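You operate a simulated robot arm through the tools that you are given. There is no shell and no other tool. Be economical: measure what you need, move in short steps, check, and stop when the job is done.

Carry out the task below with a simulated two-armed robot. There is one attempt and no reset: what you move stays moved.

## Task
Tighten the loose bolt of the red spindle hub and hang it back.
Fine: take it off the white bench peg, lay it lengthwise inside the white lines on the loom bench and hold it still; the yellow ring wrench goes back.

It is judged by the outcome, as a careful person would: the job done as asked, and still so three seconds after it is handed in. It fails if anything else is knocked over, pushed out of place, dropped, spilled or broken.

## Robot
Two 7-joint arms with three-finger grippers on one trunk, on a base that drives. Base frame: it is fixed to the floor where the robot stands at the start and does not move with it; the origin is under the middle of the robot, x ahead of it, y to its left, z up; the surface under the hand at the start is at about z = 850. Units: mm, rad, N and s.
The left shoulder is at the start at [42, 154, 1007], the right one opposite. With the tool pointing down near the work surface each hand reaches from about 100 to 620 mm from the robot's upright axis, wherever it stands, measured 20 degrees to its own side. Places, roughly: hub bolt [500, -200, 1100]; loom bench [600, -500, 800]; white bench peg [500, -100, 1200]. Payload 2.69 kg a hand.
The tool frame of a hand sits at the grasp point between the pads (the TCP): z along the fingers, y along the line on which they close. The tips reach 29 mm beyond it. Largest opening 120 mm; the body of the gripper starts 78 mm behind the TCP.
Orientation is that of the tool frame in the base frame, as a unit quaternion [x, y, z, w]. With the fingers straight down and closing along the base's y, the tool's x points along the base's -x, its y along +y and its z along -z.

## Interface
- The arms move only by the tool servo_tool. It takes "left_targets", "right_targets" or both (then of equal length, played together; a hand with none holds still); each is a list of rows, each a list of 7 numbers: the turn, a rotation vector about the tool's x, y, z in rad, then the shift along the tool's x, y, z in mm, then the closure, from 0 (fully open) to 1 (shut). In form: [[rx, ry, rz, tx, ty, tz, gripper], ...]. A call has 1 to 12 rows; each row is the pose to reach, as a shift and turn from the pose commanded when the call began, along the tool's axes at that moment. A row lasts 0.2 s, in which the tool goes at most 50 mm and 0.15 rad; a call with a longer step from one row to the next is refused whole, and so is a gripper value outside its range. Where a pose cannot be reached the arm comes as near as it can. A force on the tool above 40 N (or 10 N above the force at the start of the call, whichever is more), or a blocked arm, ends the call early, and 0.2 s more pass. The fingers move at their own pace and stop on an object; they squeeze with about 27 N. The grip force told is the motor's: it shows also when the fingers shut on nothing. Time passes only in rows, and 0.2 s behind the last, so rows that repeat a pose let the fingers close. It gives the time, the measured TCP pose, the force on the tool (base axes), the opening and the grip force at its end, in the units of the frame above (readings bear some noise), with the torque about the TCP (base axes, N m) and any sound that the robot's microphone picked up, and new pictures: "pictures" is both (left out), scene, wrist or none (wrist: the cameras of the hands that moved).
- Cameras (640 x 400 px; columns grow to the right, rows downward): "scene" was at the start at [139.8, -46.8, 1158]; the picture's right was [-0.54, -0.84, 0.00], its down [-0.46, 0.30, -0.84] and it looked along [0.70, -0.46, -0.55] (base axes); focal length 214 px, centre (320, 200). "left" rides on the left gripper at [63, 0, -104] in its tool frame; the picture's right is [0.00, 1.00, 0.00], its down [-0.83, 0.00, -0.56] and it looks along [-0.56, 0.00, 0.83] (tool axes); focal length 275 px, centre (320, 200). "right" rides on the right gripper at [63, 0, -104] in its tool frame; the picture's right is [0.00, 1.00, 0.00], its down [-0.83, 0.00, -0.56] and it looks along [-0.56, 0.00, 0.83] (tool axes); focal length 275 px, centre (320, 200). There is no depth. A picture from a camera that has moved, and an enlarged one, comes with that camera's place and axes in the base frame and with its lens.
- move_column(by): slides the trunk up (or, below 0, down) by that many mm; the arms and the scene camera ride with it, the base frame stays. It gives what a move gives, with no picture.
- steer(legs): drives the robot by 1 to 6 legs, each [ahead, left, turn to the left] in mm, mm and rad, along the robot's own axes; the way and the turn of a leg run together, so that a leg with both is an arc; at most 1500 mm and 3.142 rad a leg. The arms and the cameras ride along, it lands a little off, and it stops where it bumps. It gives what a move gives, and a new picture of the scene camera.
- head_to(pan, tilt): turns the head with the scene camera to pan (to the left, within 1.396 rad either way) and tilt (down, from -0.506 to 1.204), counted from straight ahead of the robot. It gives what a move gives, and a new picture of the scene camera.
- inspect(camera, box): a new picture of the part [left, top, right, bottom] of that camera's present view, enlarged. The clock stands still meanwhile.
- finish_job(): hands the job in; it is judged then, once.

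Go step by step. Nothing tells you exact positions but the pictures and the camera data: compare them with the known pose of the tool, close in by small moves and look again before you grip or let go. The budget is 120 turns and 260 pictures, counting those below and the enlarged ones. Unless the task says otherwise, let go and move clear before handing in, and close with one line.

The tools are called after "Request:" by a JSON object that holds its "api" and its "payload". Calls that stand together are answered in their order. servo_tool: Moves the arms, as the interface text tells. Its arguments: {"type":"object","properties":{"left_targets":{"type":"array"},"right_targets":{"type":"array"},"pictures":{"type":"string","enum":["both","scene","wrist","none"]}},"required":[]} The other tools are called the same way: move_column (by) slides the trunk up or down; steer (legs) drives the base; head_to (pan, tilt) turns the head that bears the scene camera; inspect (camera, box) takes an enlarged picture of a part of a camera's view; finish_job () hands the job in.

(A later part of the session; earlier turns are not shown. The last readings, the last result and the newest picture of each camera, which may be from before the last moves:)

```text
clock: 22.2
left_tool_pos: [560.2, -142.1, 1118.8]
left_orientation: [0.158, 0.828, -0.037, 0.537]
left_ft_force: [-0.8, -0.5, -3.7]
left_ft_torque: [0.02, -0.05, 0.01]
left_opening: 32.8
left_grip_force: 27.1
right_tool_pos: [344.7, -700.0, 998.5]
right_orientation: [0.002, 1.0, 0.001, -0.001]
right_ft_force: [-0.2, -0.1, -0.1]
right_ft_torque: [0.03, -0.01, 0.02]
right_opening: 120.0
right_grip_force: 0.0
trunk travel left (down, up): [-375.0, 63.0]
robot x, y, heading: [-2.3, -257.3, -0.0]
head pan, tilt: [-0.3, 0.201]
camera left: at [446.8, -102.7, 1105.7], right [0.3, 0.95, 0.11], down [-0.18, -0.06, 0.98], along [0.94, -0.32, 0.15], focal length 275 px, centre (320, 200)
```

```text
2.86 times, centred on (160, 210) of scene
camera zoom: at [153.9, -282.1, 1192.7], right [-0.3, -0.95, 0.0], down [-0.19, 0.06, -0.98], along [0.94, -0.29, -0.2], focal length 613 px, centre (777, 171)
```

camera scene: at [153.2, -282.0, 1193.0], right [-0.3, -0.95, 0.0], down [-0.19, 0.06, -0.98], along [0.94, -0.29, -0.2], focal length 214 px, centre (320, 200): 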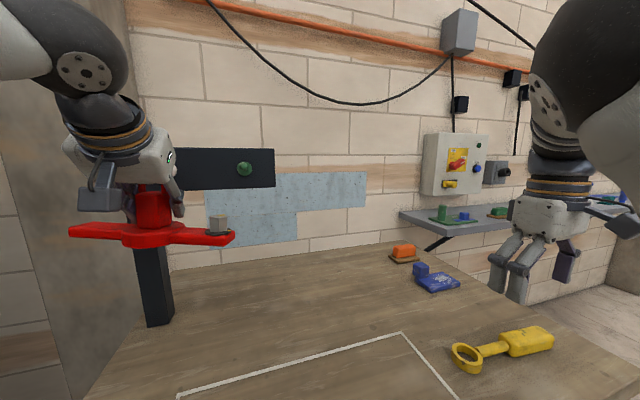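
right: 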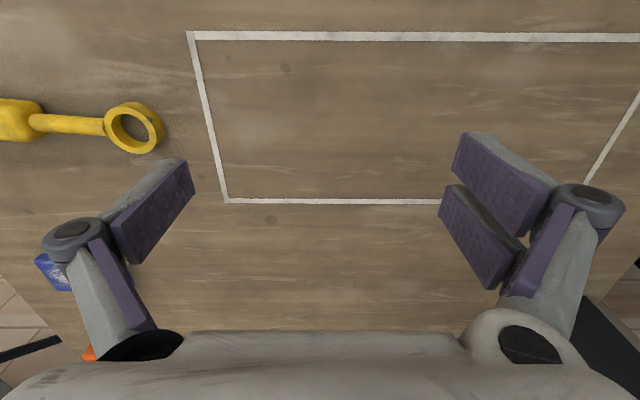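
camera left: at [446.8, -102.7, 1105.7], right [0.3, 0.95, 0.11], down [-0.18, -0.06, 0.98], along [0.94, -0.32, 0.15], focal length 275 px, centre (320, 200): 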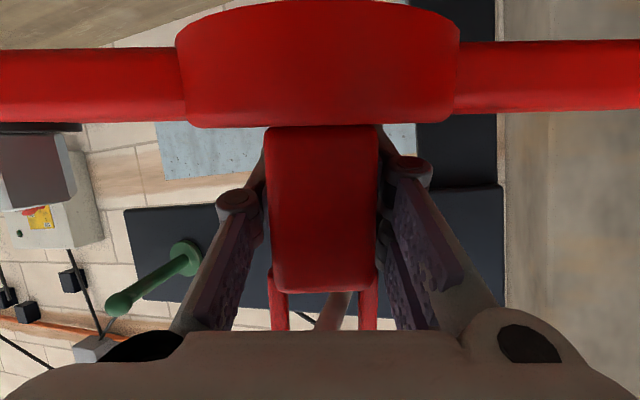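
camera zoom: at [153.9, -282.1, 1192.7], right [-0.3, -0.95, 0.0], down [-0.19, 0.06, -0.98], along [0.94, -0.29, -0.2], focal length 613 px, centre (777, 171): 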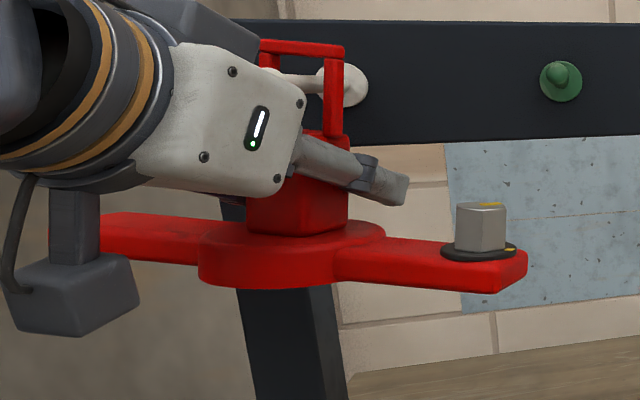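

The hub is level in the hand, lifted clear on the peg, and weighs about 3.7 N. I'll undo roll and yaw in place so the loop is centred and square on the peg.

Request:
{"api": "servo_tool", "payload": {"left_targets": [[-0.058, 0.004, -0.057, 0, 0, 0, 0.8], [-0.116, 0.008, -0.114, 0, 0, 0, 0.8], [-0.175, 0.012, -0.171, 0, 0, 0, 0.8], [-0.233, 0.016, -0.228, 0, 0, 0, 0.8], [-0.233, 0.016, -0.228, 0, 0, 0, 0.8]], "pictures": "wrist"}}

Request:
{"api": "inspect", "payload": {"camera": "scene", "box": [60, 140, 260, 280]}}

Request:
{"api": "inspect", "payload": {"camera": "left", "box": [220, 240, 420, 340]}}

```text
clock: 23.4
left_tool_pos: [560.8, -141.2, 1120.0]
left_orientation: [0.0, 0.843, 0.0, 0.538]
left_ft_force: [0.3, 0.5, -2.6]
left_ft_torque: [0.03, -0.1, 0.0]
left_opening: 32.0
left_grip_force: 27.1
right_tool_pos: [344.3, -701.7, 998.1]
right_orientation: [0.002, 1.0, 0.001, -0.001]
right_ft_force: [-0.4, -0.3, 0.2]
right_ft_torque: [0.03, 0.0, -0.01]
right_opening: 120.1
right_grip_force: 0.1
trunk travel left (down, up): [-375.0, 63.0]
robot x, y, heading: [-4.6, -256.9, 0.0]
head pan, tilt: [-0.3, 0.201]
camera left: at [440.9, -140.7, 1105.9], right [0.0, 1.0, 0.0], down [-0.15, 0.0, 0.99], along [0.99, 0.0, 0.15], focal length 275 px, centre (320, 200)
```

left: 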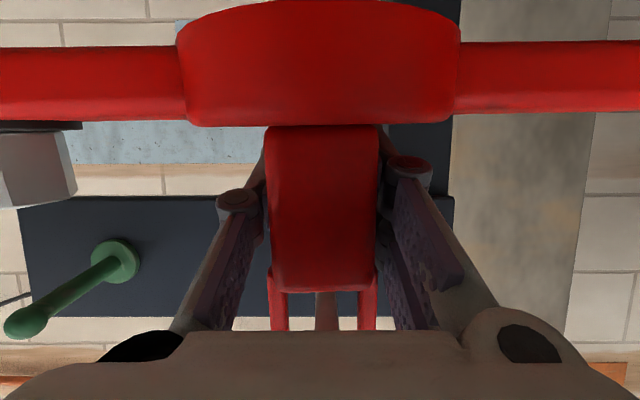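

```text
2.86 times, centred on (160, 210) of scene
camera zoom: at [153.9, -282.0, 1192.8], right [-0.3, -0.95, 0.0], down [-0.19, 0.06, -0.98], along [0.94, -0.29, -0.2], focal length 613 px, centre (777, 171)
```

zoom: 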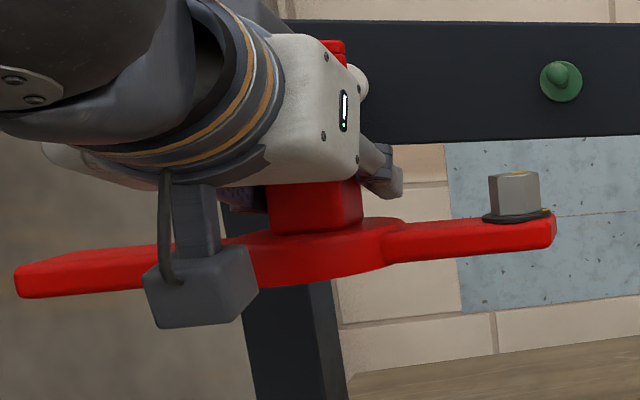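

```text
3.20 times, centred on (320, 290) of left
camera zoom: at [440.9, -140.7, 1105.9], right [0.0, 1.0, 0.0], down [-0.15, 0.0, 0.99], along [0.99, 0.0, 0.15], focal length 881 px, centre (320, -88)
```

zoom: 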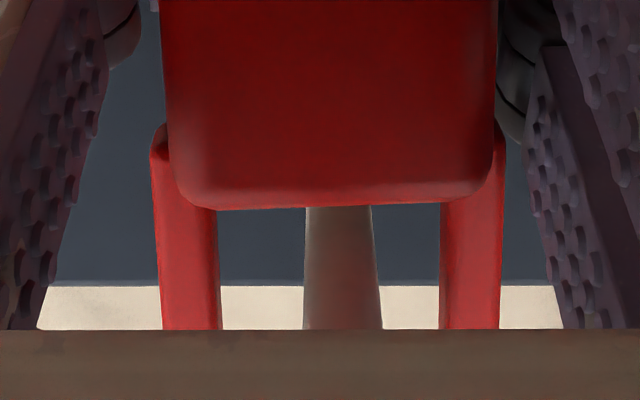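

The peg is centred in the loop with gaps all round. I'll pull the hub straight back along the peg, rising slightly.

Request:
{"api": "servo_tool", "payload": {"left_targets": [[0, 0, 0, 7, 0, -18, 0.8], [0, 0, 0, 14, 0, -37, 0.8], [0, 0, 0, 21, 0, -56, 0.8], [0, 0, 0, 29, 0, -75, 0.8], [0, 0, 0, 38, 0, -93, 0.8], [0, 0, 0, 47, 0, -112, 0.8], [0, 0, 0, 47, 0, -112, 0.8]], "pictures": "both"}}

```text
clock: 25.0
left_tool_pos: [441.1, -142.6, 1124.6]
left_orientation: [0.001, 0.844, 0.0, 0.537]
left_ft_force: [-0.1, 0.9, -3.0]
left_ft_torque: [0.03, -0.09, 0.01]
left_opening: 32.3
left_grip_force: 26.9
right_tool_pos: [345.0, -699.8, 998.4]
right_orientation: [0.002, 1.0, 0.0, -0.002]
right_ft_force: [-0.2, 0.9, -0.8]
right_ft_torque: [0.02, -0.01, 0.02]
right_opening: 120.1
right_grip_force: 0.0
trunk travel left (down, up): [-375.0, 63.0]
robot x, y, heading: [1.5, -251.4, -0.001]
head pan, tilt: [-0.3, 0.201]
camera scene: at [154.0, -282.2, 1192.7], right [-0.3, -0.95, 0.0], down [-0.19, 0.06, -0.98], along [0.94, -0.29, -0.2], focal length 214 px, centre (320, 200)
camera left: at [320.3, -141.2, 1110.2], right [0.0, 1.0, 0.0], down [-0.15, 0.0, 0.99], along [0.99, 0.0, 0.15], focal length 275 px, centre (320, 200)
```

scene: 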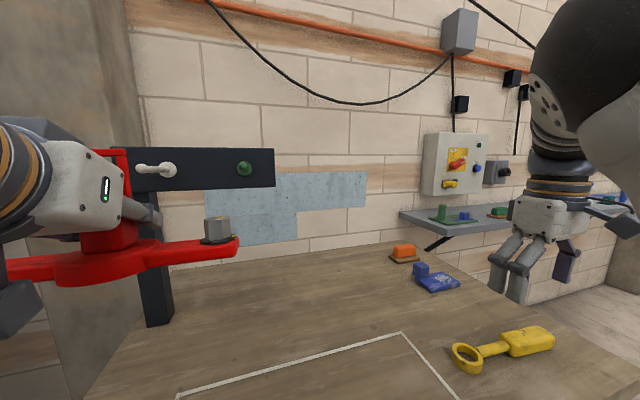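
left: 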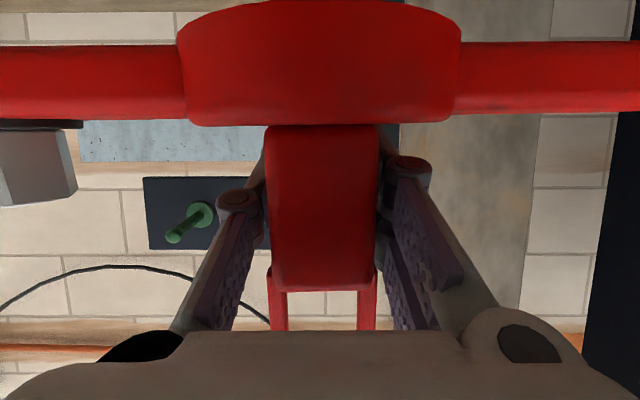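

The hub is off the peg. Now I'll carry it over the outline, toward (385,−310), staying high.

Request:
{"api": "servo_tool", "payload": {"left_targets": [[0, 0, 0, 19, -24, 0, 0.8], [0, 0, 0, 39, -48, 0, 0.8], [0, 0, 0, 58, -72, 0, 0.8], [0, 0, 0, 78, -96, 1, 0.8], [0, 0, 0, 97, -120, 1, 0.8], [0, 0, 0, 117, -144, 1, 0.8], [0, 0, 0, 136, -167, 2, 0.8], [0, 0, 0, 136, -167, 2, 0.8]], "pictures": "none"}}

Request:
{"api": "head_to", "payload": {"pan": -0.1, "tilt": 0.75}}

```text
clock: 26.8
left_tool_pos: [384.3, -307.5, 1001.4]
left_orientation: [0.001, 0.843, -0.001, 0.538]
left_ft_force: [-0.2, 0.3, -3.5]
left_ft_torque: [0.06, -0.08, -0.02]
left_opening: 32.1
left_grip_force: 26.8
right_tool_pos: [344.2, -700.0, 999.6]
right_orientation: [0.001, 1.0, 0.001, -0.001]
right_ft_force: [-0.5, 0.2, -0.1]
right_ft_torque: [0.01, 0.02, -0.03]
right_opening: 119.9
right_grip_force: 0.0
trunk travel left (down, up): [-375.0, 63.0]
robot x, y, heading: [-4.2, -257.4, 0.001]
head pan, tilt: [-0.3, 0.201]
```

```text
clock: 27.8
left_tool_pos: [385.9, -306.4, 998.8]
left_orientation: [-0.002, 0.845, 0.002, 0.535]
left_ft_force: [0.8, -0.4, -3.2]
left_ft_torque: [0.01, -0.07, 0.01]
left_opening: 32.0
left_grip_force: 27.2
right_tool_pos: [344.3, -700.8, 999.2]
right_orientation: [0.002, 1.0, 0.001, -0.002]
right_ft_force: [0.4, 0.2, -0.3]
right_ft_torque: [0.0, 0.02, -0.04]
right_opening: 120.0
right_grip_force: 0.1
trunk travel left (down, up): [-375.0, 63.0]
robot x, y, heading: [-1.7, -254.8, -0.001]
head pan, tilt: [-0.099, 0.75]
camera scene: at [155.3, -270.4, 1168.1], right [-0.17, -0.98, 0.0], down [-0.44, 0.08, -0.89], along [0.88, -0.16, -0.45], focal length 214 px, centre (320, 200)
```

scene: 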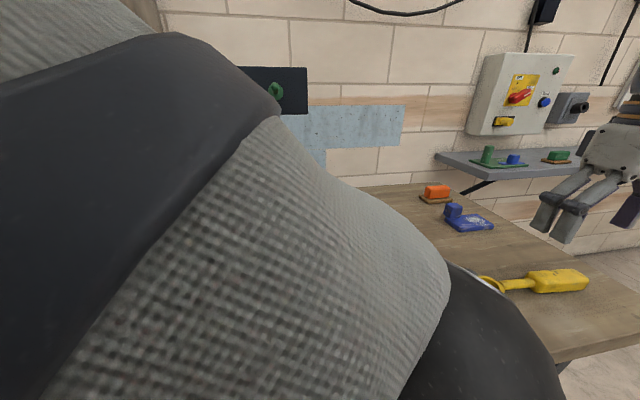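

My own arm blocks the scene camera. I'll lower most of the way, then bring the right hand camera around to look from the side.

Request:
{"api": "servo_tool", "payload": {"left_targets": [[0, 0, 0, 18, 0, 8.5, 0.8], [0, 0, 0, 36, 0, 17, 0.8], [0, 0, 0, 54, 0, 25, 0.8], [0, 0, 0, 67, 0, 31, 0.8], [0, 0, 0, 67, 0, 31, 0.8]], "right_targets": [[0, 0, 0, 20, 20, 0, 0], [0, 0, 0, 40, 40, 0, 0], [0, 0, 0, 60, 60, 0, 0], [0, 0, 0, 80, 80, 0, 0], [0, 0, 0, 80, 80, 0, 0]], "pictures": "wrist"}}

```text
clock: 29.2
left_tool_pos: [399.8, -289.9, 949.5]
left_orientation: [-0.054, 0.843, -0.02, 0.534]
left_ft_force: [0.7, -0.3, -3.1]
left_ft_torque: [0.07, -0.04, -0.01]
left_opening: 31.9
left_grip_force: 27.4
right_tool_pos: [262.4, -651.9, 988.3]
right_orientation: [0.02, 0.999, 0.031, -0.003]
right_ft_force: [-0.3, -0.6, -0.1]
right_ft_torque: [-0.01, -0.01, -0.02]
right_opening: 120.3
right_grip_force: 0.1
right hand out of reach, approached as far as the arm can: row 4, 5
trunk travel left (down, up): [-375.0, 63.0]
robot x, y, heading: [-1.2, -256.0, -0.003]
head pan, tilt: [-0.099, 0.75]
stopped in row 5 (left hand): the arm was blocked; the commanded pose is now the measured one
camera right: at [200.7, -655.5, 1092.8], right [0.04, 1.0, 0.06], down [0.83, -0.06, 0.55], along [0.55, 0.03, -0.83], focal length 275 px, centre (320, 200)
camera left: at [280.2, -299.2, 937.0], right [-0.07, 0.99, -0.09], down [-0.15, 0.08, 0.99], along [0.99, 0.08, 0.14], focal length 275 px, centre (320, 200)
```

right: 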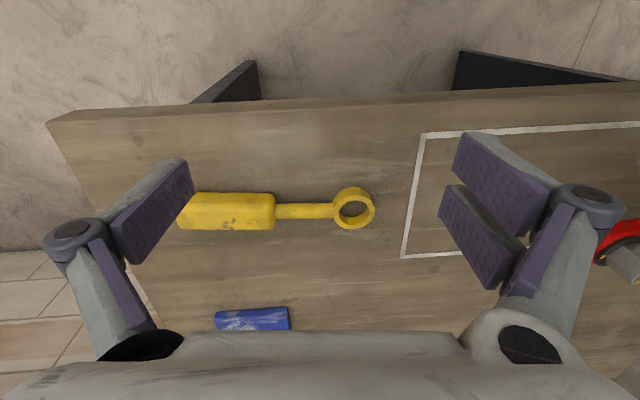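
left: 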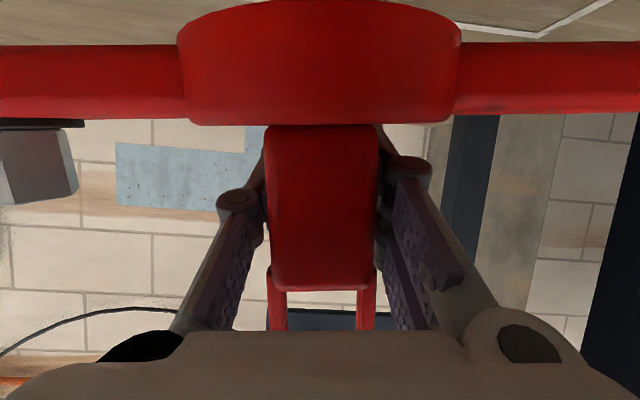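

The left arm hits its limit at this low pose, so I'll go back up to the good pose, lift the right hand, and lower everything with the column instead.

Request:
{"api": "servo_tool", "payload": {"left_targets": [[0.006, -0.001, 0.028, -10, -6, -9, 0.8], [0.012, -0.002, 0.056, -20, -12, -19, 0.8], [0.018, -0.004, 0.084, -31, -18, -28, 0.8], [0.024, -0.005, 0.112, -41, -24, -38, 0.8], [0.024, -0.005, 0.112, -41, -24, -38, 0.8]], "right_targets": [[0, 0, 0, -17, -10, -30, 0], [0, 0, 0, -34, -20, -60, 0], [0, 0, 0, -51, -30, -90, 0], [0, 0, 0, -68, -38, -110, 0], [0, 0, 0, -68, -38, -110, 0]], "pictures": "none"}}

Request:
{"api": "move_column", "payload": {"by": -75}}

Request:
{"api": "inspect", "payload": {"camera": "right", "box": [0, 0, 640, 400]}}

Request:
{"api": "inspect", "payload": {"camera": "left", "box": [0, 0, 640, 400]}}

```text
clock: 30.4
left_tool_pos: [384.8, -312.6, 1005.0]
left_orientation: [0.001, 0.844, -0.001, 0.537]
left_ft_force: [-0.7, 0.2, -3.5]
left_ft_torque: [0.05, -0.08, 0.01]
left_opening: 32.1
left_grip_force: 27.3
right_tool_pos: [329.3, -698.5, 1095.3]
right_orientation: [0.02, 0.999, 0.029, -0.004]
right_ft_force: [0.3, -0.3, 0.2]
right_ft_torque: [0.01, -0.01, 0.0]
right_opening: 119.9
right_grip_force: 0.0
trunk travel left (down, up): [-375.0, 63.0]
robot x, y, heading: [3.7, -256.7, -0.0]
head pan, tilt: [-0.099, 0.75]
```

```text
clock: 31.5
left_tool_pos: [385.0, -310.8, 929.3]
left_orientation: [0.001, 0.843, -0.001, 0.538]
left_ft_force: [-0.1, 0.7, -3.1]
left_ft_torque: [0.05, -0.06, -0.02]
left_opening: 32.2
left_grip_force: 27.5
right_tool_pos: [329.2, -699.3, 1021.2]
right_orientation: [0.019, 0.999, 0.03, -0.004]
right_ft_force: [-0.1, -0.3, -1.0]
right_ft_torque: [-0.01, -0.01, 0.01]
right_opening: 119.5
right_grip_force: 0.0
trunk travel left (down, up): [-300.0, 138.0]
robot x, y, heading: [0.2, -257.8, -0.001]
head pan, tilt: [-0.099, 0.75]
```

```text
1.00 times, centred on (320, 200) of right (not enlarged: the box is as wide or as high as the picture)
camera zoom: at [267.7, -702.5, 1124.6], right [0.03, 1.0, 0.06], down [0.83, -0.06, 0.55], along [0.55, 0.03, -0.83], focal length 275 px, centre (320, 200)
```

zoom: 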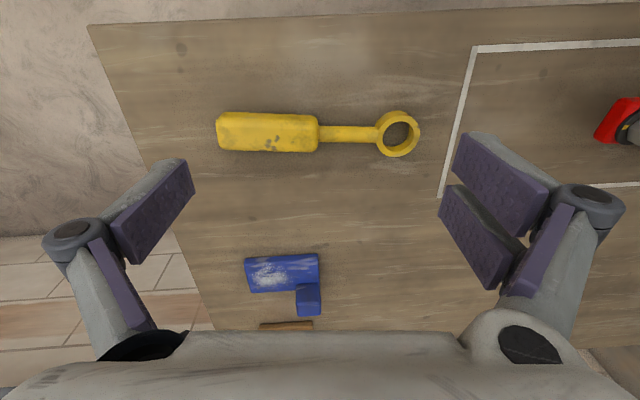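

```text
1.00 times, centred on (320, 200) of left (not enlarged: the box is as wide or as high as the picture)
camera zoom: at [264.7, -310.6, 915.8], right [0.0, 1.0, 0.0], down [-0.15, 0.0, 0.99], along [0.99, 0.0, 0.15], focal length 275 px, centre (320, 200)
```

zoom: 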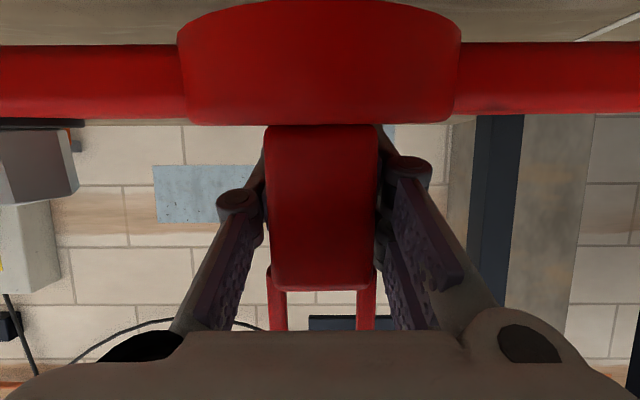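

Level and clear. I'll keep lowering with the column in small steps until the load shows contact.

Request:
{"api": "move_column", "payload": {"by": -14}}

Request:
{"api": "move_column", "payload": {"by": -5}}

Request:
{"api": "inspect", "payload": {"camera": "left", "box": [0, 0, 640, 400]}}

```text
clock: 32.1
left_tool_pos: [386.2, -313.1, 914.6]
left_orientation: [0.0, 0.843, 0.001, 0.537]
left_ft_force: [0.1, 0.1, -2.8]
left_ft_torque: [0.03, -0.09, -0.02]
left_opening: 32.1
left_grip_force: 26.4
right_tool_pos: [328.3, -698.6, 1006.3]
right_orientation: [0.02, 0.999, 0.031, -0.002]
right_ft_force: [0.0, 0.5, 0.8]
right_ft_torque: [-0.01, -0.01, 0.0]
right_opening: 120.2
right_grip_force: 0.1
trunk travel left (down, up): [-286.0, 152.0]
robot x, y, heading: [-1.9, -254.8, -0.003]
head pan, tilt: [-0.099, 0.75]
```

```text
clock: 32.7
left_tool_pos: [384.8, -311.3, 909.6]
left_orientation: [0.0, 0.843, 0.001, 0.538]
left_ft_force: [-1.1, -0.1, -3.8]
left_ft_torque: [0.05, -0.09, 0.0]
left_opening: 32.0
left_grip_force: 26.6
right_tool_pos: [329.5, -699.1, 1000.3]
right_orientation: [0.021, 0.999, 0.03, -0.003]
right_ft_force: [0.1, -0.5, -0.2]
right_ft_torque: [-0.05, 0.0, 0.0]
right_opening: 119.8
right_grip_force: 0.1
trunk travel left (down, up): [-281.0, 157.0]
robot x, y, heading: [2.2, -258.2, -0.002]
head pan, tilt: [-0.099, 0.75]
```

```text
1.00 times, centred on (320, 200) of left (not enlarged: the box is as wide or as high as the picture)
camera zoom: at [265.1, -310.4, 895.8], right [0.0, 1.0, 0.01], down [-0.15, -0.01, 0.99], along [0.99, 0.0, 0.15], focal length 275 px, centre (320, 200)
```

zoom: 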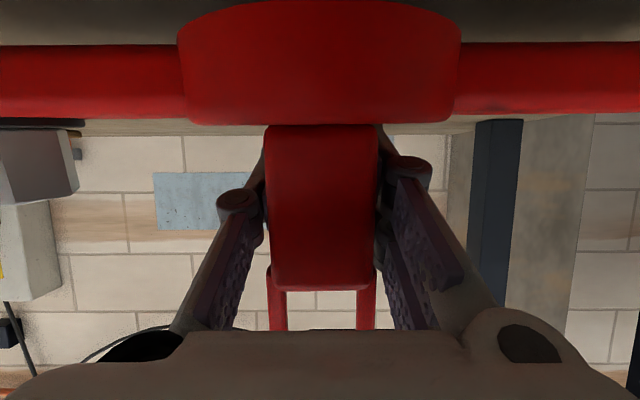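

Request:
{"api": "move_column", "payload": {"by": -4}}

Request:
{"api": "move_column", "payload": {"by": -3}}

Request:
{"api": "inspect", "payload": {"camera": "left", "box": [0, 0, 640, 200]}}

```text
clock: 33.2
left_tool_pos: [385.7, -310.5, 904.5]
left_orientation: [0.001, 0.844, 0.001, 0.537]
left_ft_force: [-0.1, -0.5, -3.1]
left_ft_torque: [0.03, -0.12, -0.02]
left_opening: 31.9
left_grip_force: 27.2
right_tool_pos: [329.6, -697.6, 997.2]
right_orientation: [0.02, 0.999, 0.03, -0.003]
right_ft_force: [0.9, -0.2, -0.6]
right_ft_torque: [0.0, 0.0, 0.0]
right_opening: 120.1
right_grip_force: 0.1
trunk travel left (down, up): [-277.0, 161.0]
robot x, y, heading: [-4.1, -255.9, -0.004]
head pan, tilt: [-0.099, 0.75]
```

```text
clock: 33.7
left_tool_pos: [387.2, -311.1, 900.8]
left_orientation: [0.001, 0.844, 0.001, 0.537]
left_ft_force: [0.0, -0.3, -4.3]
left_ft_torque: [0.02, -0.11, -0.01]
left_opening: 32.0
left_grip_force: 26.8
right_tool_pos: [330.0, -699.8, 995.5]
right_orientation: [0.02, 0.999, 0.031, -0.004]
right_ft_force: [-0.6, -0.5, -0.4]
right_ft_torque: [0.01, 0.02, 0.0]
right_opening: 119.9
right_grip_force: 0.2
trunk travel left (down, up): [-274.0, 164.0]
robot x, y, heading: [1.5, -256.9, -0.001]
head pan, tilt: [-0.099, 0.75]
```

```text
1.00 times, centred on (320, 100) of left (not enlarged: the box is as wide or as high as the picture)
camera zoom: at [265.6, -310.0, 888.0], right [0.0, 1.0, 0.01], down [-0.15, -0.01, 0.99], along [0.99, 0.0, 0.15], focal length 275 px, centre (320, 300)
```

zoom: 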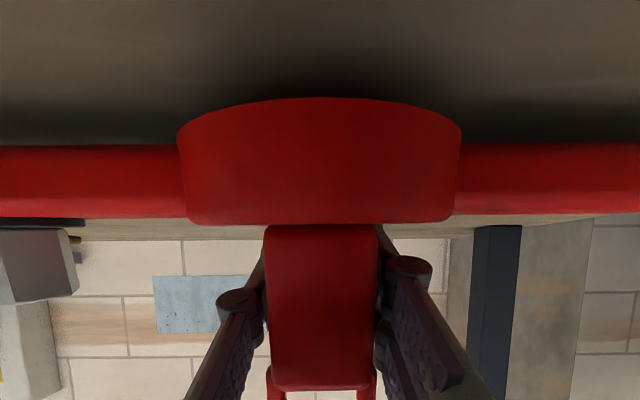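

Request:
{"api": "move_column", "payload": {"by": -3}}

Request:
{"api": "move_column", "payload": {"by": -3}}

Request:
{"api": "inspect", "payload": {"camera": "left", "box": [0, 0, 640, 200]}}

```text
clock: 34.2
left_tool_pos: [385.9, -310.3, 900.0]
left_orientation: [0.0, 0.843, 0.002, 0.537]
left_ft_force: [-0.2, -3.7, 5.0]
left_ft_torque: [0.02, -0.16, -0.03]
left_opening: 32.2
left_grip_force: 26.7
right_tool_pos: [328.4, -699.4, 990.6]
right_orientation: [0.02, 0.999, 0.031, -0.003]
right_ft_force: [0.2, -0.6, -0.3]
right_ft_torque: [-0.02, -0.02, 0.02]
right_opening: 120.0
right_grip_force: 0.1
trunk travel left (down, up): [-271.0, 167.0]
robot x, y, heading: [-3.3, -257.5, 0.001]
head pan, tilt: [-0.099, 0.75]
```

```text
clock: 34.8
left_tool_pos: [386.2, -309.6, 898.0]
left_orientation: [-0.001, 0.841, 0.002, 0.541]
left_ft_force: [-3.7, -6.4, 35.3]
left_ft_torque: [0.2, -0.24, 0.03]
left_opening: 31.9
left_grip_force: 26.9
right_tool_pos: [327.3, -699.7, 989.1]
right_orientation: [0.02, 0.999, 0.031, -0.002]
right_ft_force: [-1.8, 0.1, -0.1]
right_ft_torque: [-0.02, -0.02, 0.01]
right_opening: 120.2
right_grip_force: 0.1
trunk travel left (down, up): [-268.0, 170.0]
robot x, y, heading: [1.0, -252.7, -0.006]
head pan, tilt: [-0.099, 0.75]
```

```text
1.00 times, centred on (320, 100) of left (not enlarged: the box is as wide or as high as the picture)
camera zoom: at [265.7, -310.4, 883.7], right [0.0, 1.0, 0.01], down [-0.16, -0.01, 0.99], along [0.99, 0.0, 0.16], focal length 275 px, centre (320, 300)
```

zoom: 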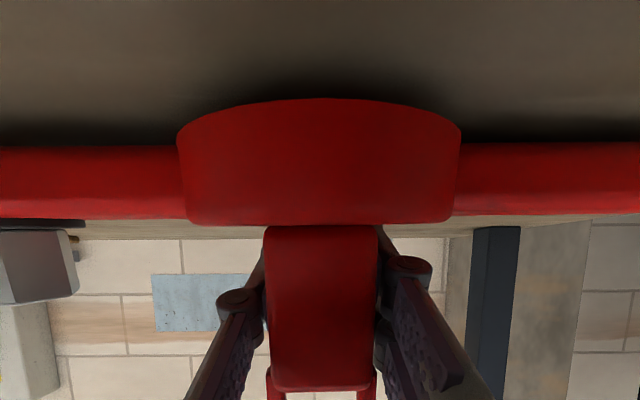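

The hub is on the bench (contact at TCP z≈899). I'll ease off 2 mm so it presses only lightly, then look at the bolt and wrench with the right camera.

Request:
{"api": "move_column", "payload": {"by": 2}}

Request:
{"api": "inspect", "payload": {"camera": "right", "box": [180, 60, 480, 240]}}

Request:
{"api": "head_to", "payload": {"pan": -0.9, "tilt": 0.75}}

```text
clock: 35.3
left_tool_pos: [386.0, -310.0, 898.6]
left_orientation: [-0.001, 0.843, 0.002, 0.538]
left_ft_force: [4.1, -3.1, 23.1]
left_ft_torque: [0.24, -0.51, -0.06]
left_opening: 32.0
left_grip_force: 26.6
right_tool_pos: [328.2, -699.4, 991.1]
right_orientation: [0.019, 0.999, 0.03, -0.003]
right_ft_force: [-0.6, -0.7, 0.1]
right_ft_torque: [0.0, 0.03, 0.01]
right_opening: 119.8
right_grip_force: 0.0
trunk travel left (down, up): [-270.0, 168.0]
robot x, y, heading: [-4.0, -255.9, -0.002]
head pan, tilt: [-0.099, 0.75]
```

```text
2.13 times, centred on (330, 150) of right
camera zoom: at [267.3, -702.6, 1094.6], right [0.03, 1.0, 0.06], down [0.83, -0.06, 0.55], along [0.55, 0.03, -0.83], focal length 587 px, centre (299, 307)
```

zoom: 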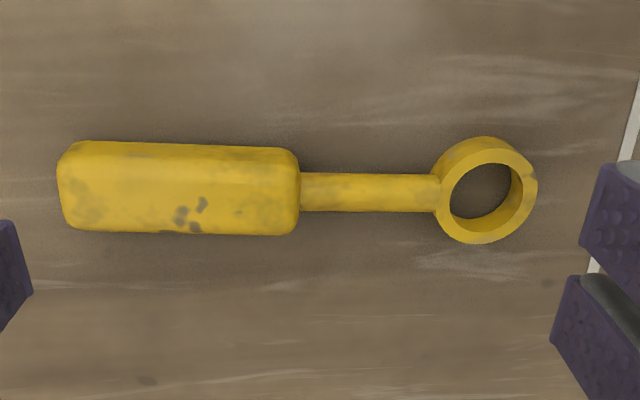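

```text
clock: 36.4
left_tool_pos: [386.0, -309.9, 898.6]
left_orientation: [0.0, 0.844, 0.002, 0.537]
left_ft_force: [5.0, -0.5, 25.6]
left_ft_torque: [0.39, -0.58, -0.1]
left_opening: 32.1
left_grip_force: 27.1
right_tool_pos: [328.5, -699.1, 991.4]
right_orientation: [0.02, 0.999, 0.03, -0.002]
right_ft_force: [0.0, -0.5, 0.2]
right_ft_torque: [0.02, 0.01, -0.01]
right_opening: 120.0
right_grip_force: 0.1
trunk travel left (down, up): [-270.0, 168.0]
robot x, y, heading: [-0.0, -256.2, -0.003]
head pan, tilt: [-0.901, 0.75]
camera scene: at [188.8, -256.9, 1041.8], right [-0.03, -1.0, 0.0], down [-0.57, 0.02, -0.82], along [0.82, -0.02, -0.57], focal length 214 px, centre (320, 200)
```

scene: 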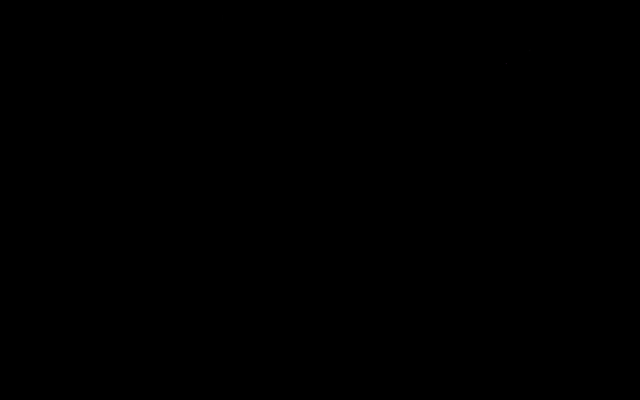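

The wrench handle is about 95×35 mm, its ring is near (367,−611) and the handle runs almost along −y. I'll turn the right hand about 85° so it closes across the handle, above it.

Request:
{"api": "servo_tool", "payload": {"right_targets": [[0.005, 0.004, -0.137, -3, -2, -1, 0], [0.009, 0.007, -0.274, -5, -3, -2, 0], [0.014, 0.011, -0.412, -7, -4, -3, 0], [0.019, 0.015, -0.549, -10, -6, -4, 0], [0.024, 0.019, -0.686, -12, -7, -5, 0], [0.028, 0.022, -0.823, -14, -9, -6, 0], [0.033, 0.026, -0.96, -17, -10, -7, 0], [0.038, 0.03, -1.097, -19, -12, -8, 0], [0.043, 0.034, -1.235, -22, -13, -9, 0], [0.047, 0.037, -1.372, -24, -15, -9, 0], [0.052, 0.041, -1.509, -26, -16, -9, 0], [0.052, 0.041, -1.509, -26, -16, -9, 0]], "pictures": "wrist"}}

Request:
{"api": "inspect", "payload": {"camera": "scene", "box": [0, 0, 640, 400]}}

```text
clock: 39.0
left_tool_pos: [385.9, -310.2, 898.2]
left_orientation: [-0.001, 0.843, 0.002, 0.537]
left_ft_force: [2.5, 0.1, 26.7]
left_ft_torque: [0.4, -0.49, -0.05]
left_opening: 31.8
left_grip_force: 26.9
right_tool_pos: [354.5, -716.1, 998.2]
right_orientation: [-0.671, 0.742, 0.001, -0.001]
right_ft_force: [-1.3, -0.3, -0.8]
right_ft_torque: [0.0, 0.01, -0.01]
right_opening: 120.1
right_grip_force: 0.0
trunk travel left (down, up): [-270.0, 168.0]
robot x, y, heading: [-1.7, -253.3, -0.006]
head pan, tilt: [-0.901, 0.75]
camera right: at [349.6, -778.7, 1102.6], right [-1.0, 0.09, 0.0], down [0.08, 0.83, 0.56], along [0.05, 0.55, -0.83], focal length 275 px, centre (320, 200)
```

right: 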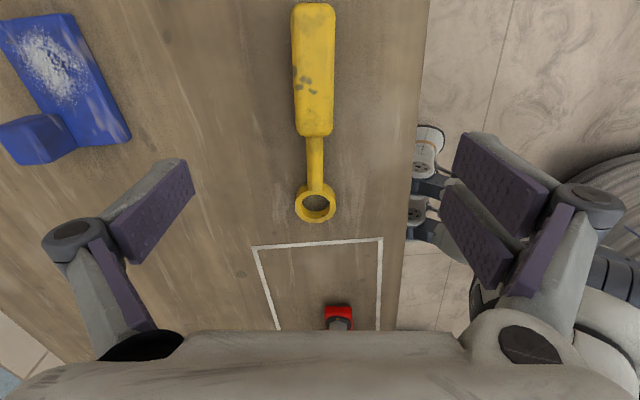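

```text
1.00 times, centred on (320, 200) of scene (not enlarged: the box is as wide or as high as the picture)
camera zoom: at [188.7, -257.2, 1042.2], right [-0.03, -1.0, 0.0], down [-0.57, 0.02, -0.82], along [0.82, -0.03, -0.57], focal length 214 px, centre (320, 200)
```

zoom: 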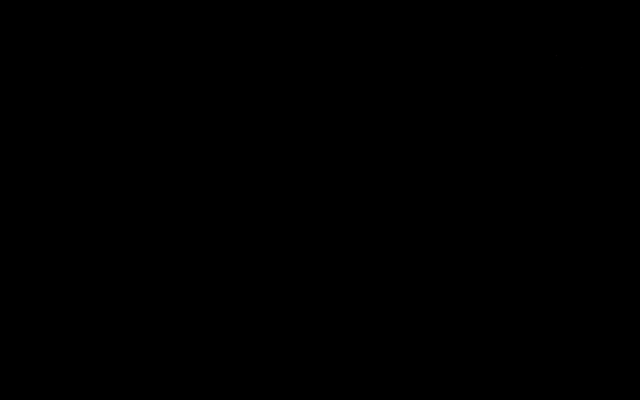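

The hand is aligned with the wrench (dir ≈(−0.1,−1)). I'll descend over the near part of the handle at about (359,−722), stopping above it to check.

Request:
{"api": "servo_tool", "payload": {"right_targets": [[0, 0, 0, 2, -2, 25, 0.2], [0, 0, 0, 5.5, -5, 50, 0.42], [0, 0, 0, 5.5, -5, 75, 0.42], [0, 0, 0, 5.5, -5, 75, 0.42]], "pictures": "wrist"}}

Request:
{"api": "head_to", "payload": {"pan": -0.574, "tilt": 0.4}}

```text
clock: 40.0
left_tool_pos: [385.6, -310.3, 897.9]
left_orientation: [0.0, 0.843, 0.002, 0.537]
left_ft_force: [2.5, 0.4, 27.2]
left_ft_torque: [0.42, -0.45, -0.03]
left_opening: 32.1
left_grip_force: 26.8
right_tool_pos: [358.8, -722.9, 923.4]
right_orientation: [-0.67, 0.742, 0.001, 0.0]
right_ft_force: [0.0, 0.0, -0.1]
right_ft_torque: [0.0, 0.01, 0.02]
right_opening: 70.0
right_grip_force: 0.0
trunk travel left (down, up): [-270.0, 168.0]
robot x, y, heading: [1.6, -257.4, -0.0]
head pan, tilt: [-0.901, 0.75]
camera right: at [352.9, -785.3, 1026.9], right [-1.0, 0.1, 0.0], down [0.08, 0.83, 0.56], along [0.05, 0.55, -0.83], focal length 275 px, centre (320, 200)
```

right: 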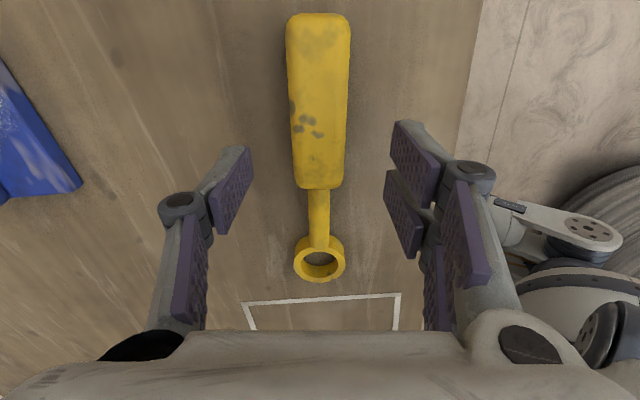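

```text
clock: 40.8
left_tool_pos: [385.0, -311.4, 899.1]
left_orientation: [-0.001, 0.844, 0.0, 0.537]
left_ft_force: [0.2, 0.2, -2.8]
left_ft_torque: [0.04, -0.08, -0.02]
left_opening: 32.0
left_grip_force: 27.0
right_tool_pos: [358.6, -723.7, 922.3]
right_orientation: [-0.671, 0.742, 0.002, -0.001]
right_ft_force: [0.2, 1.0, 0.0]
right_ft_torque: [0.0, -0.02, 0.0]
right_opening: 69.6
right_grip_force: 0.1
trunk travel left (down, up): [-270.0, 168.0]
robot x, y, heading: [-3.0, -257.4, -0.004]
head pan, tilt: [-0.574, 0.4]
camera scene: at [192.7, -269.2, 1057.4], right [-0.16, -0.99, 0.0], down [-0.42, 0.07, -0.91], along [0.9, -0.14, -0.42], focal length 214 px, centre (320, 200)
```

scene: 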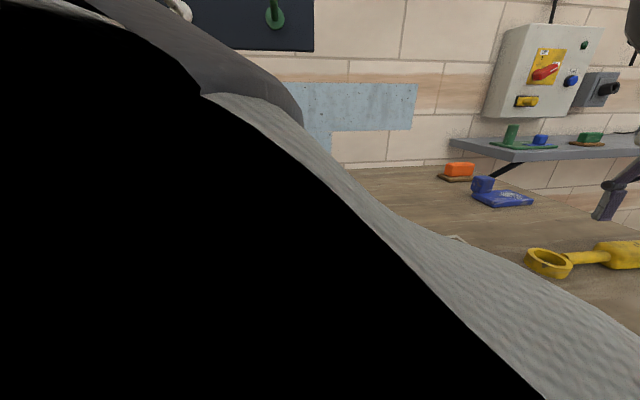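

Turning the head changed the left force from 27 N to hub weight only, so the head was pressing on my left arm. I'll raise the head clear of it and then re-seat the hub gently.

Request:
{"api": "head_to", "payload": {"pan": -0.3, "tilt": 0.1}}

Request:
{"api": "servo_tool", "payload": {"left_targets": [[0, 0, 0, 0, 0, 0, 0.8]], "pictures": "wrist"}}

```text
clock: 41.6
left_tool_pos: [387.9, -311.2, 901.3]
left_orientation: [-0.006, 0.843, -0.001, 0.538]
left_ft_force: [-0.6, 0.5, -3.4]
left_ft_torque: [0.03, -0.09, -0.02]
left_opening: 32.0
left_grip_force: 26.9
right_tool_pos: [358.9, -722.9, 921.6]
right_orientation: [-0.67, 0.743, 0.003, -0.001]
right_ft_force: [-0.1, 0.9, -0.3]
right_ft_torque: [-0.02, -0.03, -0.04]
right_opening: 69.5
right_grip_force: 0.1
trunk travel left (down, up): [-270.0, 168.0]
robot x, y, heading: [1.5, -256.8, -0.001]
head pan, tilt: [-0.3, 0.099]
camera scene: at [192.6, -275.5, 1069.7], right [-0.22, -0.97, 0.0], down [-0.29, 0.07, -0.95], along [0.93, -0.21, -0.3], focal length 214 px, centre (320, 200)
```

scene: 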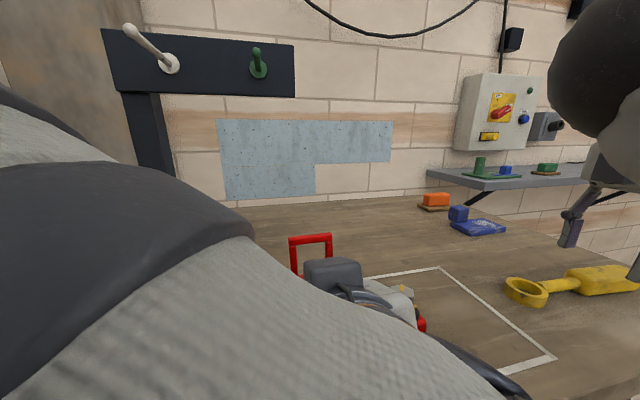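

```text
clock: 42.0
left_tool_pos: [388.8, -309.8, 900.8]
left_orientation: [-0.007, 0.842, 0.001, 0.539]
left_ft_force: [-0.4, -0.5, -3.6]
left_ft_torque: [0.05, -0.05, 0.01]
left_opening: 31.8
left_grip_force: 26.6
right_tool_pos: [359.0, -723.0, 923.3]
right_orientation: [-0.67, 0.742, 0.001, -0.001]
right_ft_force: [0.1, -0.2, 0.3]
right_ft_torque: [-0.03, 0.04, 0.03]
right_opening: 69.8
right_grip_force: 0.0
trunk travel left (down, up): [-270.0, 168.0]
robot x, y, heading: [-1.6, -258.1, 0.001]
head pan, tilt: [-0.3, 0.099]
camera left: at [268.3, -311.6, 887.2], right [-0.01, 1.0, 0.0], down [-0.15, 0.0, 0.99], along [0.99, 0.01, 0.15], focal length 275 px, centre (320, 200)
```

left: 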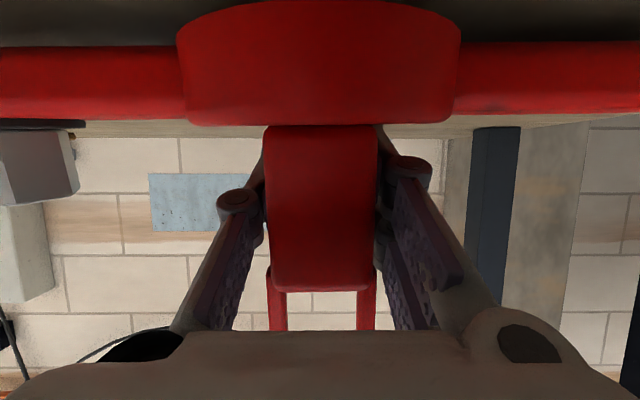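

Request:
{"api": "head_to", "payload": {"pan": -0.2, "tilt": -0.3}}

Request:
{"api": "servo_tool", "payload": {"left_targets": [[0, 0, 0, 0, 0, 0, 0.8]], "pictures": "none"}}

```text
clock: 42.9
left_tool_pos: [389.5, -309.7, 902.2]
left_orientation: [-0.007, 0.843, 0.001, 0.538]
left_ft_force: [-0.2, -0.1, -3.1]
left_ft_torque: [0.04, -0.1, 0.03]
left_opening: 32.0
left_grip_force: 27.4
right_tool_pos: [358.9, -723.9, 922.2]
right_orientation: [-0.671, 0.742, 0.0, -0.002]
right_ft_force: [0.5, -0.4, 0.2]
right_ft_torque: [-0.04, -0.01, -0.02]
right_opening: 69.9
right_grip_force: 0.1
trunk travel left (down, up): [-270.0, 168.0]
robot x, y, heading: [0.4, -249.5, -0.0]
head pan, tilt: [-0.201, -0.3]
camera scene: at [192.9, -274.3, 1071.2], right [-0.21, -0.98, 0.0], down [-0.28, 0.06, -0.96], along [0.94, -0.2, -0.28], focal length 214 px, centre (320, 200)
```

scene: 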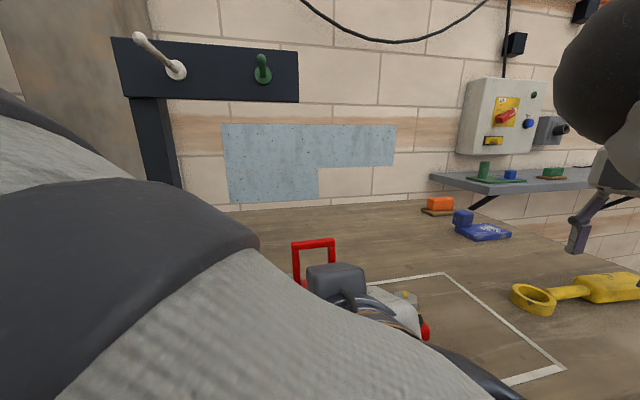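

```text
clock: 43.3
left_tool_pos: [389.1, -308.9, 901.3]
left_orientation: [-0.007, 0.843, 0.001, 0.538]
left_ft_force: [0.9, -0.8, -3.0]
left_ft_torque: [0.04, -0.08, 0.03]
left_opening: 31.8
left_grip_force: 26.9
right_tool_pos: [358.9, -723.5, 923.2]
right_orientation: [-0.67, 0.742, 0.002, -0.001]
right_ft_force: [-0.4, 0.0, -0.4]
right_ft_torque: [0.0, 0.0, 0.0]
right_opening: 70.0
right_grip_force: 0.0
trunk travel left (down, up): [-270.0, 168.0]
robot x, y, heading: [-0.8, -255.2, -0.002]
head pan, tilt: [-0.201, -0.3]
```

The head seems hemmed in by the left arm, so I'll command it to where it actually is to relieve strain, then lower the hub the last few mm.

Request:
{"api": "head_to", "payload": {"pan": -0.2, "tilt": 0.28}}

Request:
{"api": "move_column", "payload": {"by": -2}}

```text
clock: 44.3
left_tool_pos: [388.3, -309.6, 898.4]
left_orientation: [0.0, 0.842, 0.003, 0.54]
left_ft_force: [2.9, -1.9, 5.1]
left_ft_torque: [0.06, -0.34, -0.07]
left_opening: 31.8
left_grip_force: 26.7
right_tool_pos: [359.0, -722.4, 923.2]
right_orientation: [-0.67, 0.742, 0.001, -0.001]
right_ft_force: [-0.2, -0.2, -0.4]
right_ft_torque: [0.01, -0.03, 0.01]
right_opening: 69.7
right_grip_force: 0.1
trunk travel left (down, up): [-270.0, 168.0]
robot x, y, heading: [1.4, -256.5, -0.003]
head pan, tilt: [-0.201, 0.279]
camera scene: at [192.9, -274.1, 1069.5], right [-0.21, -0.98, 0.0], down [-0.3, 0.06, -0.95], along [0.93, -0.2, -0.3], focal length 214 px, centre (320, 200)
```

scene: 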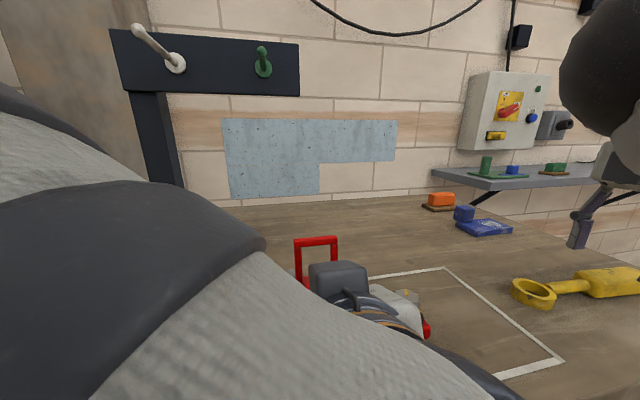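

```text
clock: 44.8
left_tool_pos: [387.3, -310.3, 899.3]
left_orientation: [-0.002, 0.841, 0.003, 0.541]
left_ft_force: [1.1, -3.4, 25.8]
left_ft_torque: [0.21, -0.34, -0.04]
left_opening: 32.1
left_grip_force: 26.9
right_tool_pos: [358.8, -722.2, 920.8]
right_orientation: [-0.67, 0.742, 0.0, -0.001]
right_ft_force: [-0.6, -0.9, -0.5]
right_ft_torque: [0.02, -0.01, -0.02]
right_opening: 69.6
right_grip_force: 0.1
trunk travel left (down, up): [-268.0, 170.0]
robot x, y, heading: [-3.1, -253.6, -0.0]
head pan, tilt: [-0.201, 0.279]
```

The hub is seated with about 25 N holding it down. Now the right hand descends on the handle and closes.

Request:
{"api": "servo_tool", "payload": {"right_targets": [[0, 0, 0, 0, 0, 18, 0.42], [0, 0, 0, 0, 0, 36, 0.42], [0, 0, 0, 0, 0, 36, 0.55], [0, 0, 0, 0, 0, 36, 0.8], [0, 0, 0, 0, 0, 36, 0.8]], "pictures": "wrist"}}

```text
clock: 46.0
left_tool_pos: [387.2, -310.5, 898.8]
left_orientation: [-0.003, 0.842, 0.003, 0.54]
left_ft_force: [-0.7, -1.0, 26.6]
left_ft_torque: [0.38, -0.37, -0.01]
left_opening: 32.0
left_grip_force: 26.8
right_tool_pos: [359.5, -722.3, 885.0]
right_orientation: [-0.671, 0.742, 0.001, -0.001]
right_ft_force: [0.4, 0.4, 0.8]
right_ft_torque: [0.0, -0.01, -0.03]
right_opening: 31.4
right_grip_force: 27.1
trunk travel left (down, up): [-268.0, 170.0]
robot x, y, heading: [2.3, -256.8, -0.002]
head pan, tilt: [-0.201, 0.279]
camera right: at [353.5, -785.1, 989.3], right [-1.0, 0.1, 0.0], down [0.08, 0.83, 0.56], along [0.05, 0.55, -0.83], focal length 275 px, centre (320, 200)
```

right: 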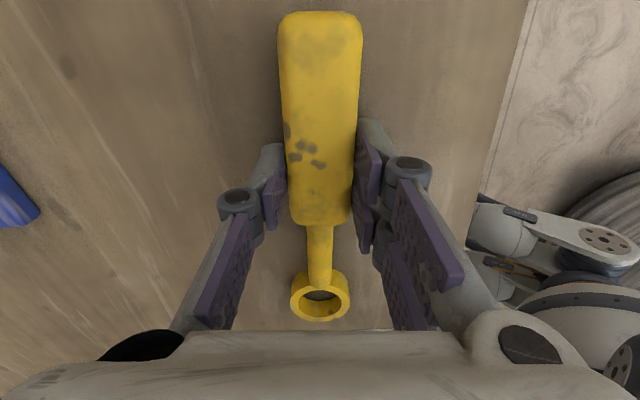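

Wrench gripped (31 mm); ring centre is about 106 mm ahead of the TCP and 22 mm below it. I'll lift it and look for the bolt with both cameras.

Request:
{"api": "servo_tool", "payload": {"right_targets": [[0, 0, 0, 0, 0, -20, 0.8], [0, 0, 0, 0, 0, -45, 0.8], [0, 0, 0, 0, 0, -70, 0.8], [0, 0, 0, -25, 0, -75, 0.8], [0, 0, 0, -50, 0, -75, 0.8], [0, 0, 0, -50, 0, -75, 0.8]], "pictures": "wrist"}}

Request:
{"api": "inspect", "payload": {"camera": "scene", "box": [280, 220, 480, 345]}}

Request:
{"api": "inspect", "payload": {"camera": "right", "box": [220, 230, 420, 340]}}

```text
clock: 47.4
left_tool_pos: [386.3, -310.0, 898.4]
left_orientation: [-0.003, 0.842, 0.003, 0.54]
left_ft_force: [0.8, 0.0, 26.4]
left_ft_torque: [0.38, -0.4, -0.01]
left_opening: 31.9
left_grip_force: 26.7
right_tool_pos: [362.5, -671.9, 961.0]
right_orientation: [-0.67, 0.742, 0.0, 0.0]
right_ft_force: [-0.6, 0.5, -0.8]
right_ft_torque: [-0.04, -0.01, 0.04]
right_opening: 31.5
right_grip_force: 26.9
trunk travel left (down, up): [-268.0, 170.0]
robot x, y, heading: [1.2, -254.0, -0.001]
head pan, tilt: [-0.201, 0.279]
camera right: at [358.1, -734.8, 1064.1], right [-1.0, 0.1, 0.0], down [0.08, 0.83, 0.56], along [0.05, 0.55, -0.83], focal length 275 px, centre (320, 200)
```

right: 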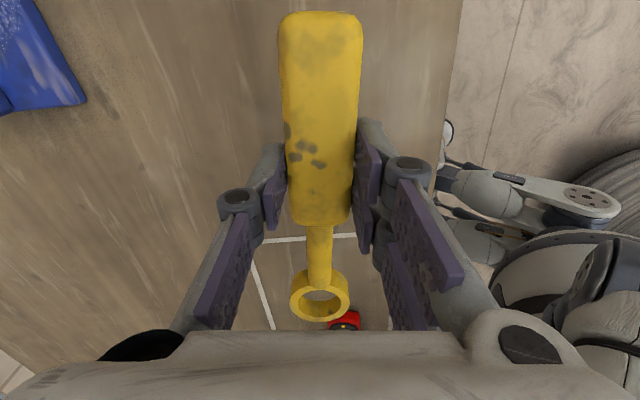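

```text
3.20 times, centred on (380, 282) of scene
camera zoom: at [192.4, -273.0, 1067.9], right [-0.2, -0.98, 0.0], down [-0.29, 0.06, -0.95], along [0.94, -0.19, -0.3], focal length 686 px, centre (128, -64)
```

zoom: 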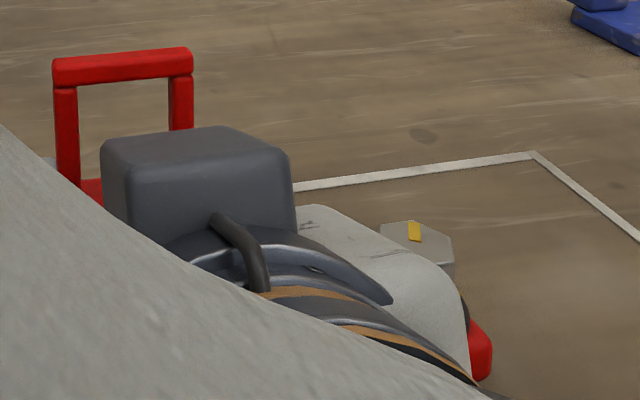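

```text
3.20 times, centred on (320, 285) of right
camera zoom: at [358.1, -734.8, 1064.1], right [-1.0, 0.1, 0.0], down [0.08, 0.83, 0.56], along [0.05, 0.55, -0.83], focal length 881 px, centre (320, -72)
```

zoom: 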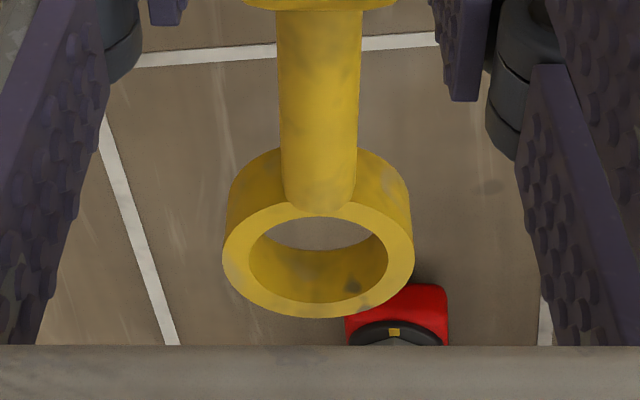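

The bolt is near (359,−406, top ≈900). The arm mark points outward (−y) and the head mark points about +x, so it needs roughly a quarter turn clockwise. I'll bring the ring above the bolt with the handle swung about 40° toward +x, to leave stroke.

Request:
{"api": "servo_tool", "payload": {"right_targets": [[0, 0, -0.11, -27, -7, 0, 0.8], [0, 0, -0.22, -54, -13, 0, 0.8], [0, 0, -0.34, -81, -20, 0, 0.8], [0, 0, -0.46, -108, -26, 0, 0.8], [0, 0, -0.57, -135, -33, 0, 0.8], [0, 0, -0.68, -162, -39, 0, 0.8], [0, 0, -0.8, -190, -46, 0, 0.8], [0, 0, -0.8, -190, -46, 0, 0.8]], "pictures": "wrist"}}

Request:
{"api": "inspect", "payload": {"camera": "right", "box": [220, 230, 420, 340]}}

Request:
{"api": "inspect", "payload": {"camera": "scene", "box": [280, 200, 520, 350]}}

```text
clock: 49.2
left_tool_pos: [387.0, -310.2, 898.5]
left_orientation: [-0.003, 0.842, 0.002, 0.539]
left_ft_force: [1.0, 0.0, 25.9]
left_ft_torque: [0.41, -0.34, -0.02]
left_opening: 31.9
left_grip_force: 27.1
right_tool_pos: [462.3, -527.7, 981.2]
right_orientation: [0.907, -0.422, -0.002, 0.0]
right_ft_force: [0.3, 0.8, -1.8]
right_ft_torque: [-0.01, -0.01, -0.01]
right_opening: 31.5
right_grip_force: 26.8
right hand out of reach, approached as far as the arm can: row 3, 4, 5, 6, 7, 8
trunk travel left (down, up): [-268.0, 170.0]
robot x, y, heading: [-4.0, -254.7, -0.002]
head pan, tilt: [-0.201, 0.279]
camera right: at [504.0, -575.3, 1085.0], right [-0.76, -0.65, 0.0], down [-0.54, 0.63, 0.56], along [-0.36, 0.42, -0.83], focal length 275 px, centre (320, 200)
```

right: 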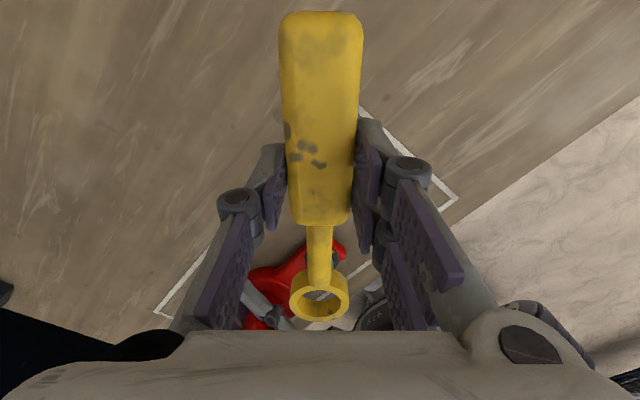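

```text
3.20 times, centred on (320, 285) of right
camera zoom: at [504.0, -575.3, 1085.0], right [-0.76, -0.65, 0.0], down [-0.54, 0.63, 0.56], along [-0.36, 0.42, -0.83], focal length 881 px, centre (320, -72)
```

zoom: 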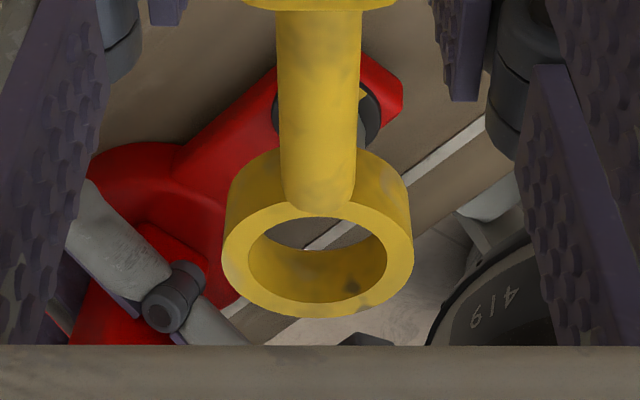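

```text
2.67 times, centred on (400, 275) of scene
camera zoom: at [192.5, -272.7, 1067.8], right [-0.2, -0.98, 0.0], down [-0.29, 0.06, -0.95], along [0.94, -0.19, -0.3], focal length 572 px, centre (107, 0)
```

zoom: 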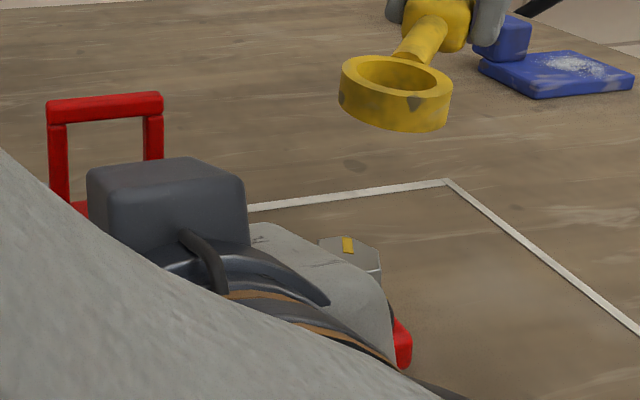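

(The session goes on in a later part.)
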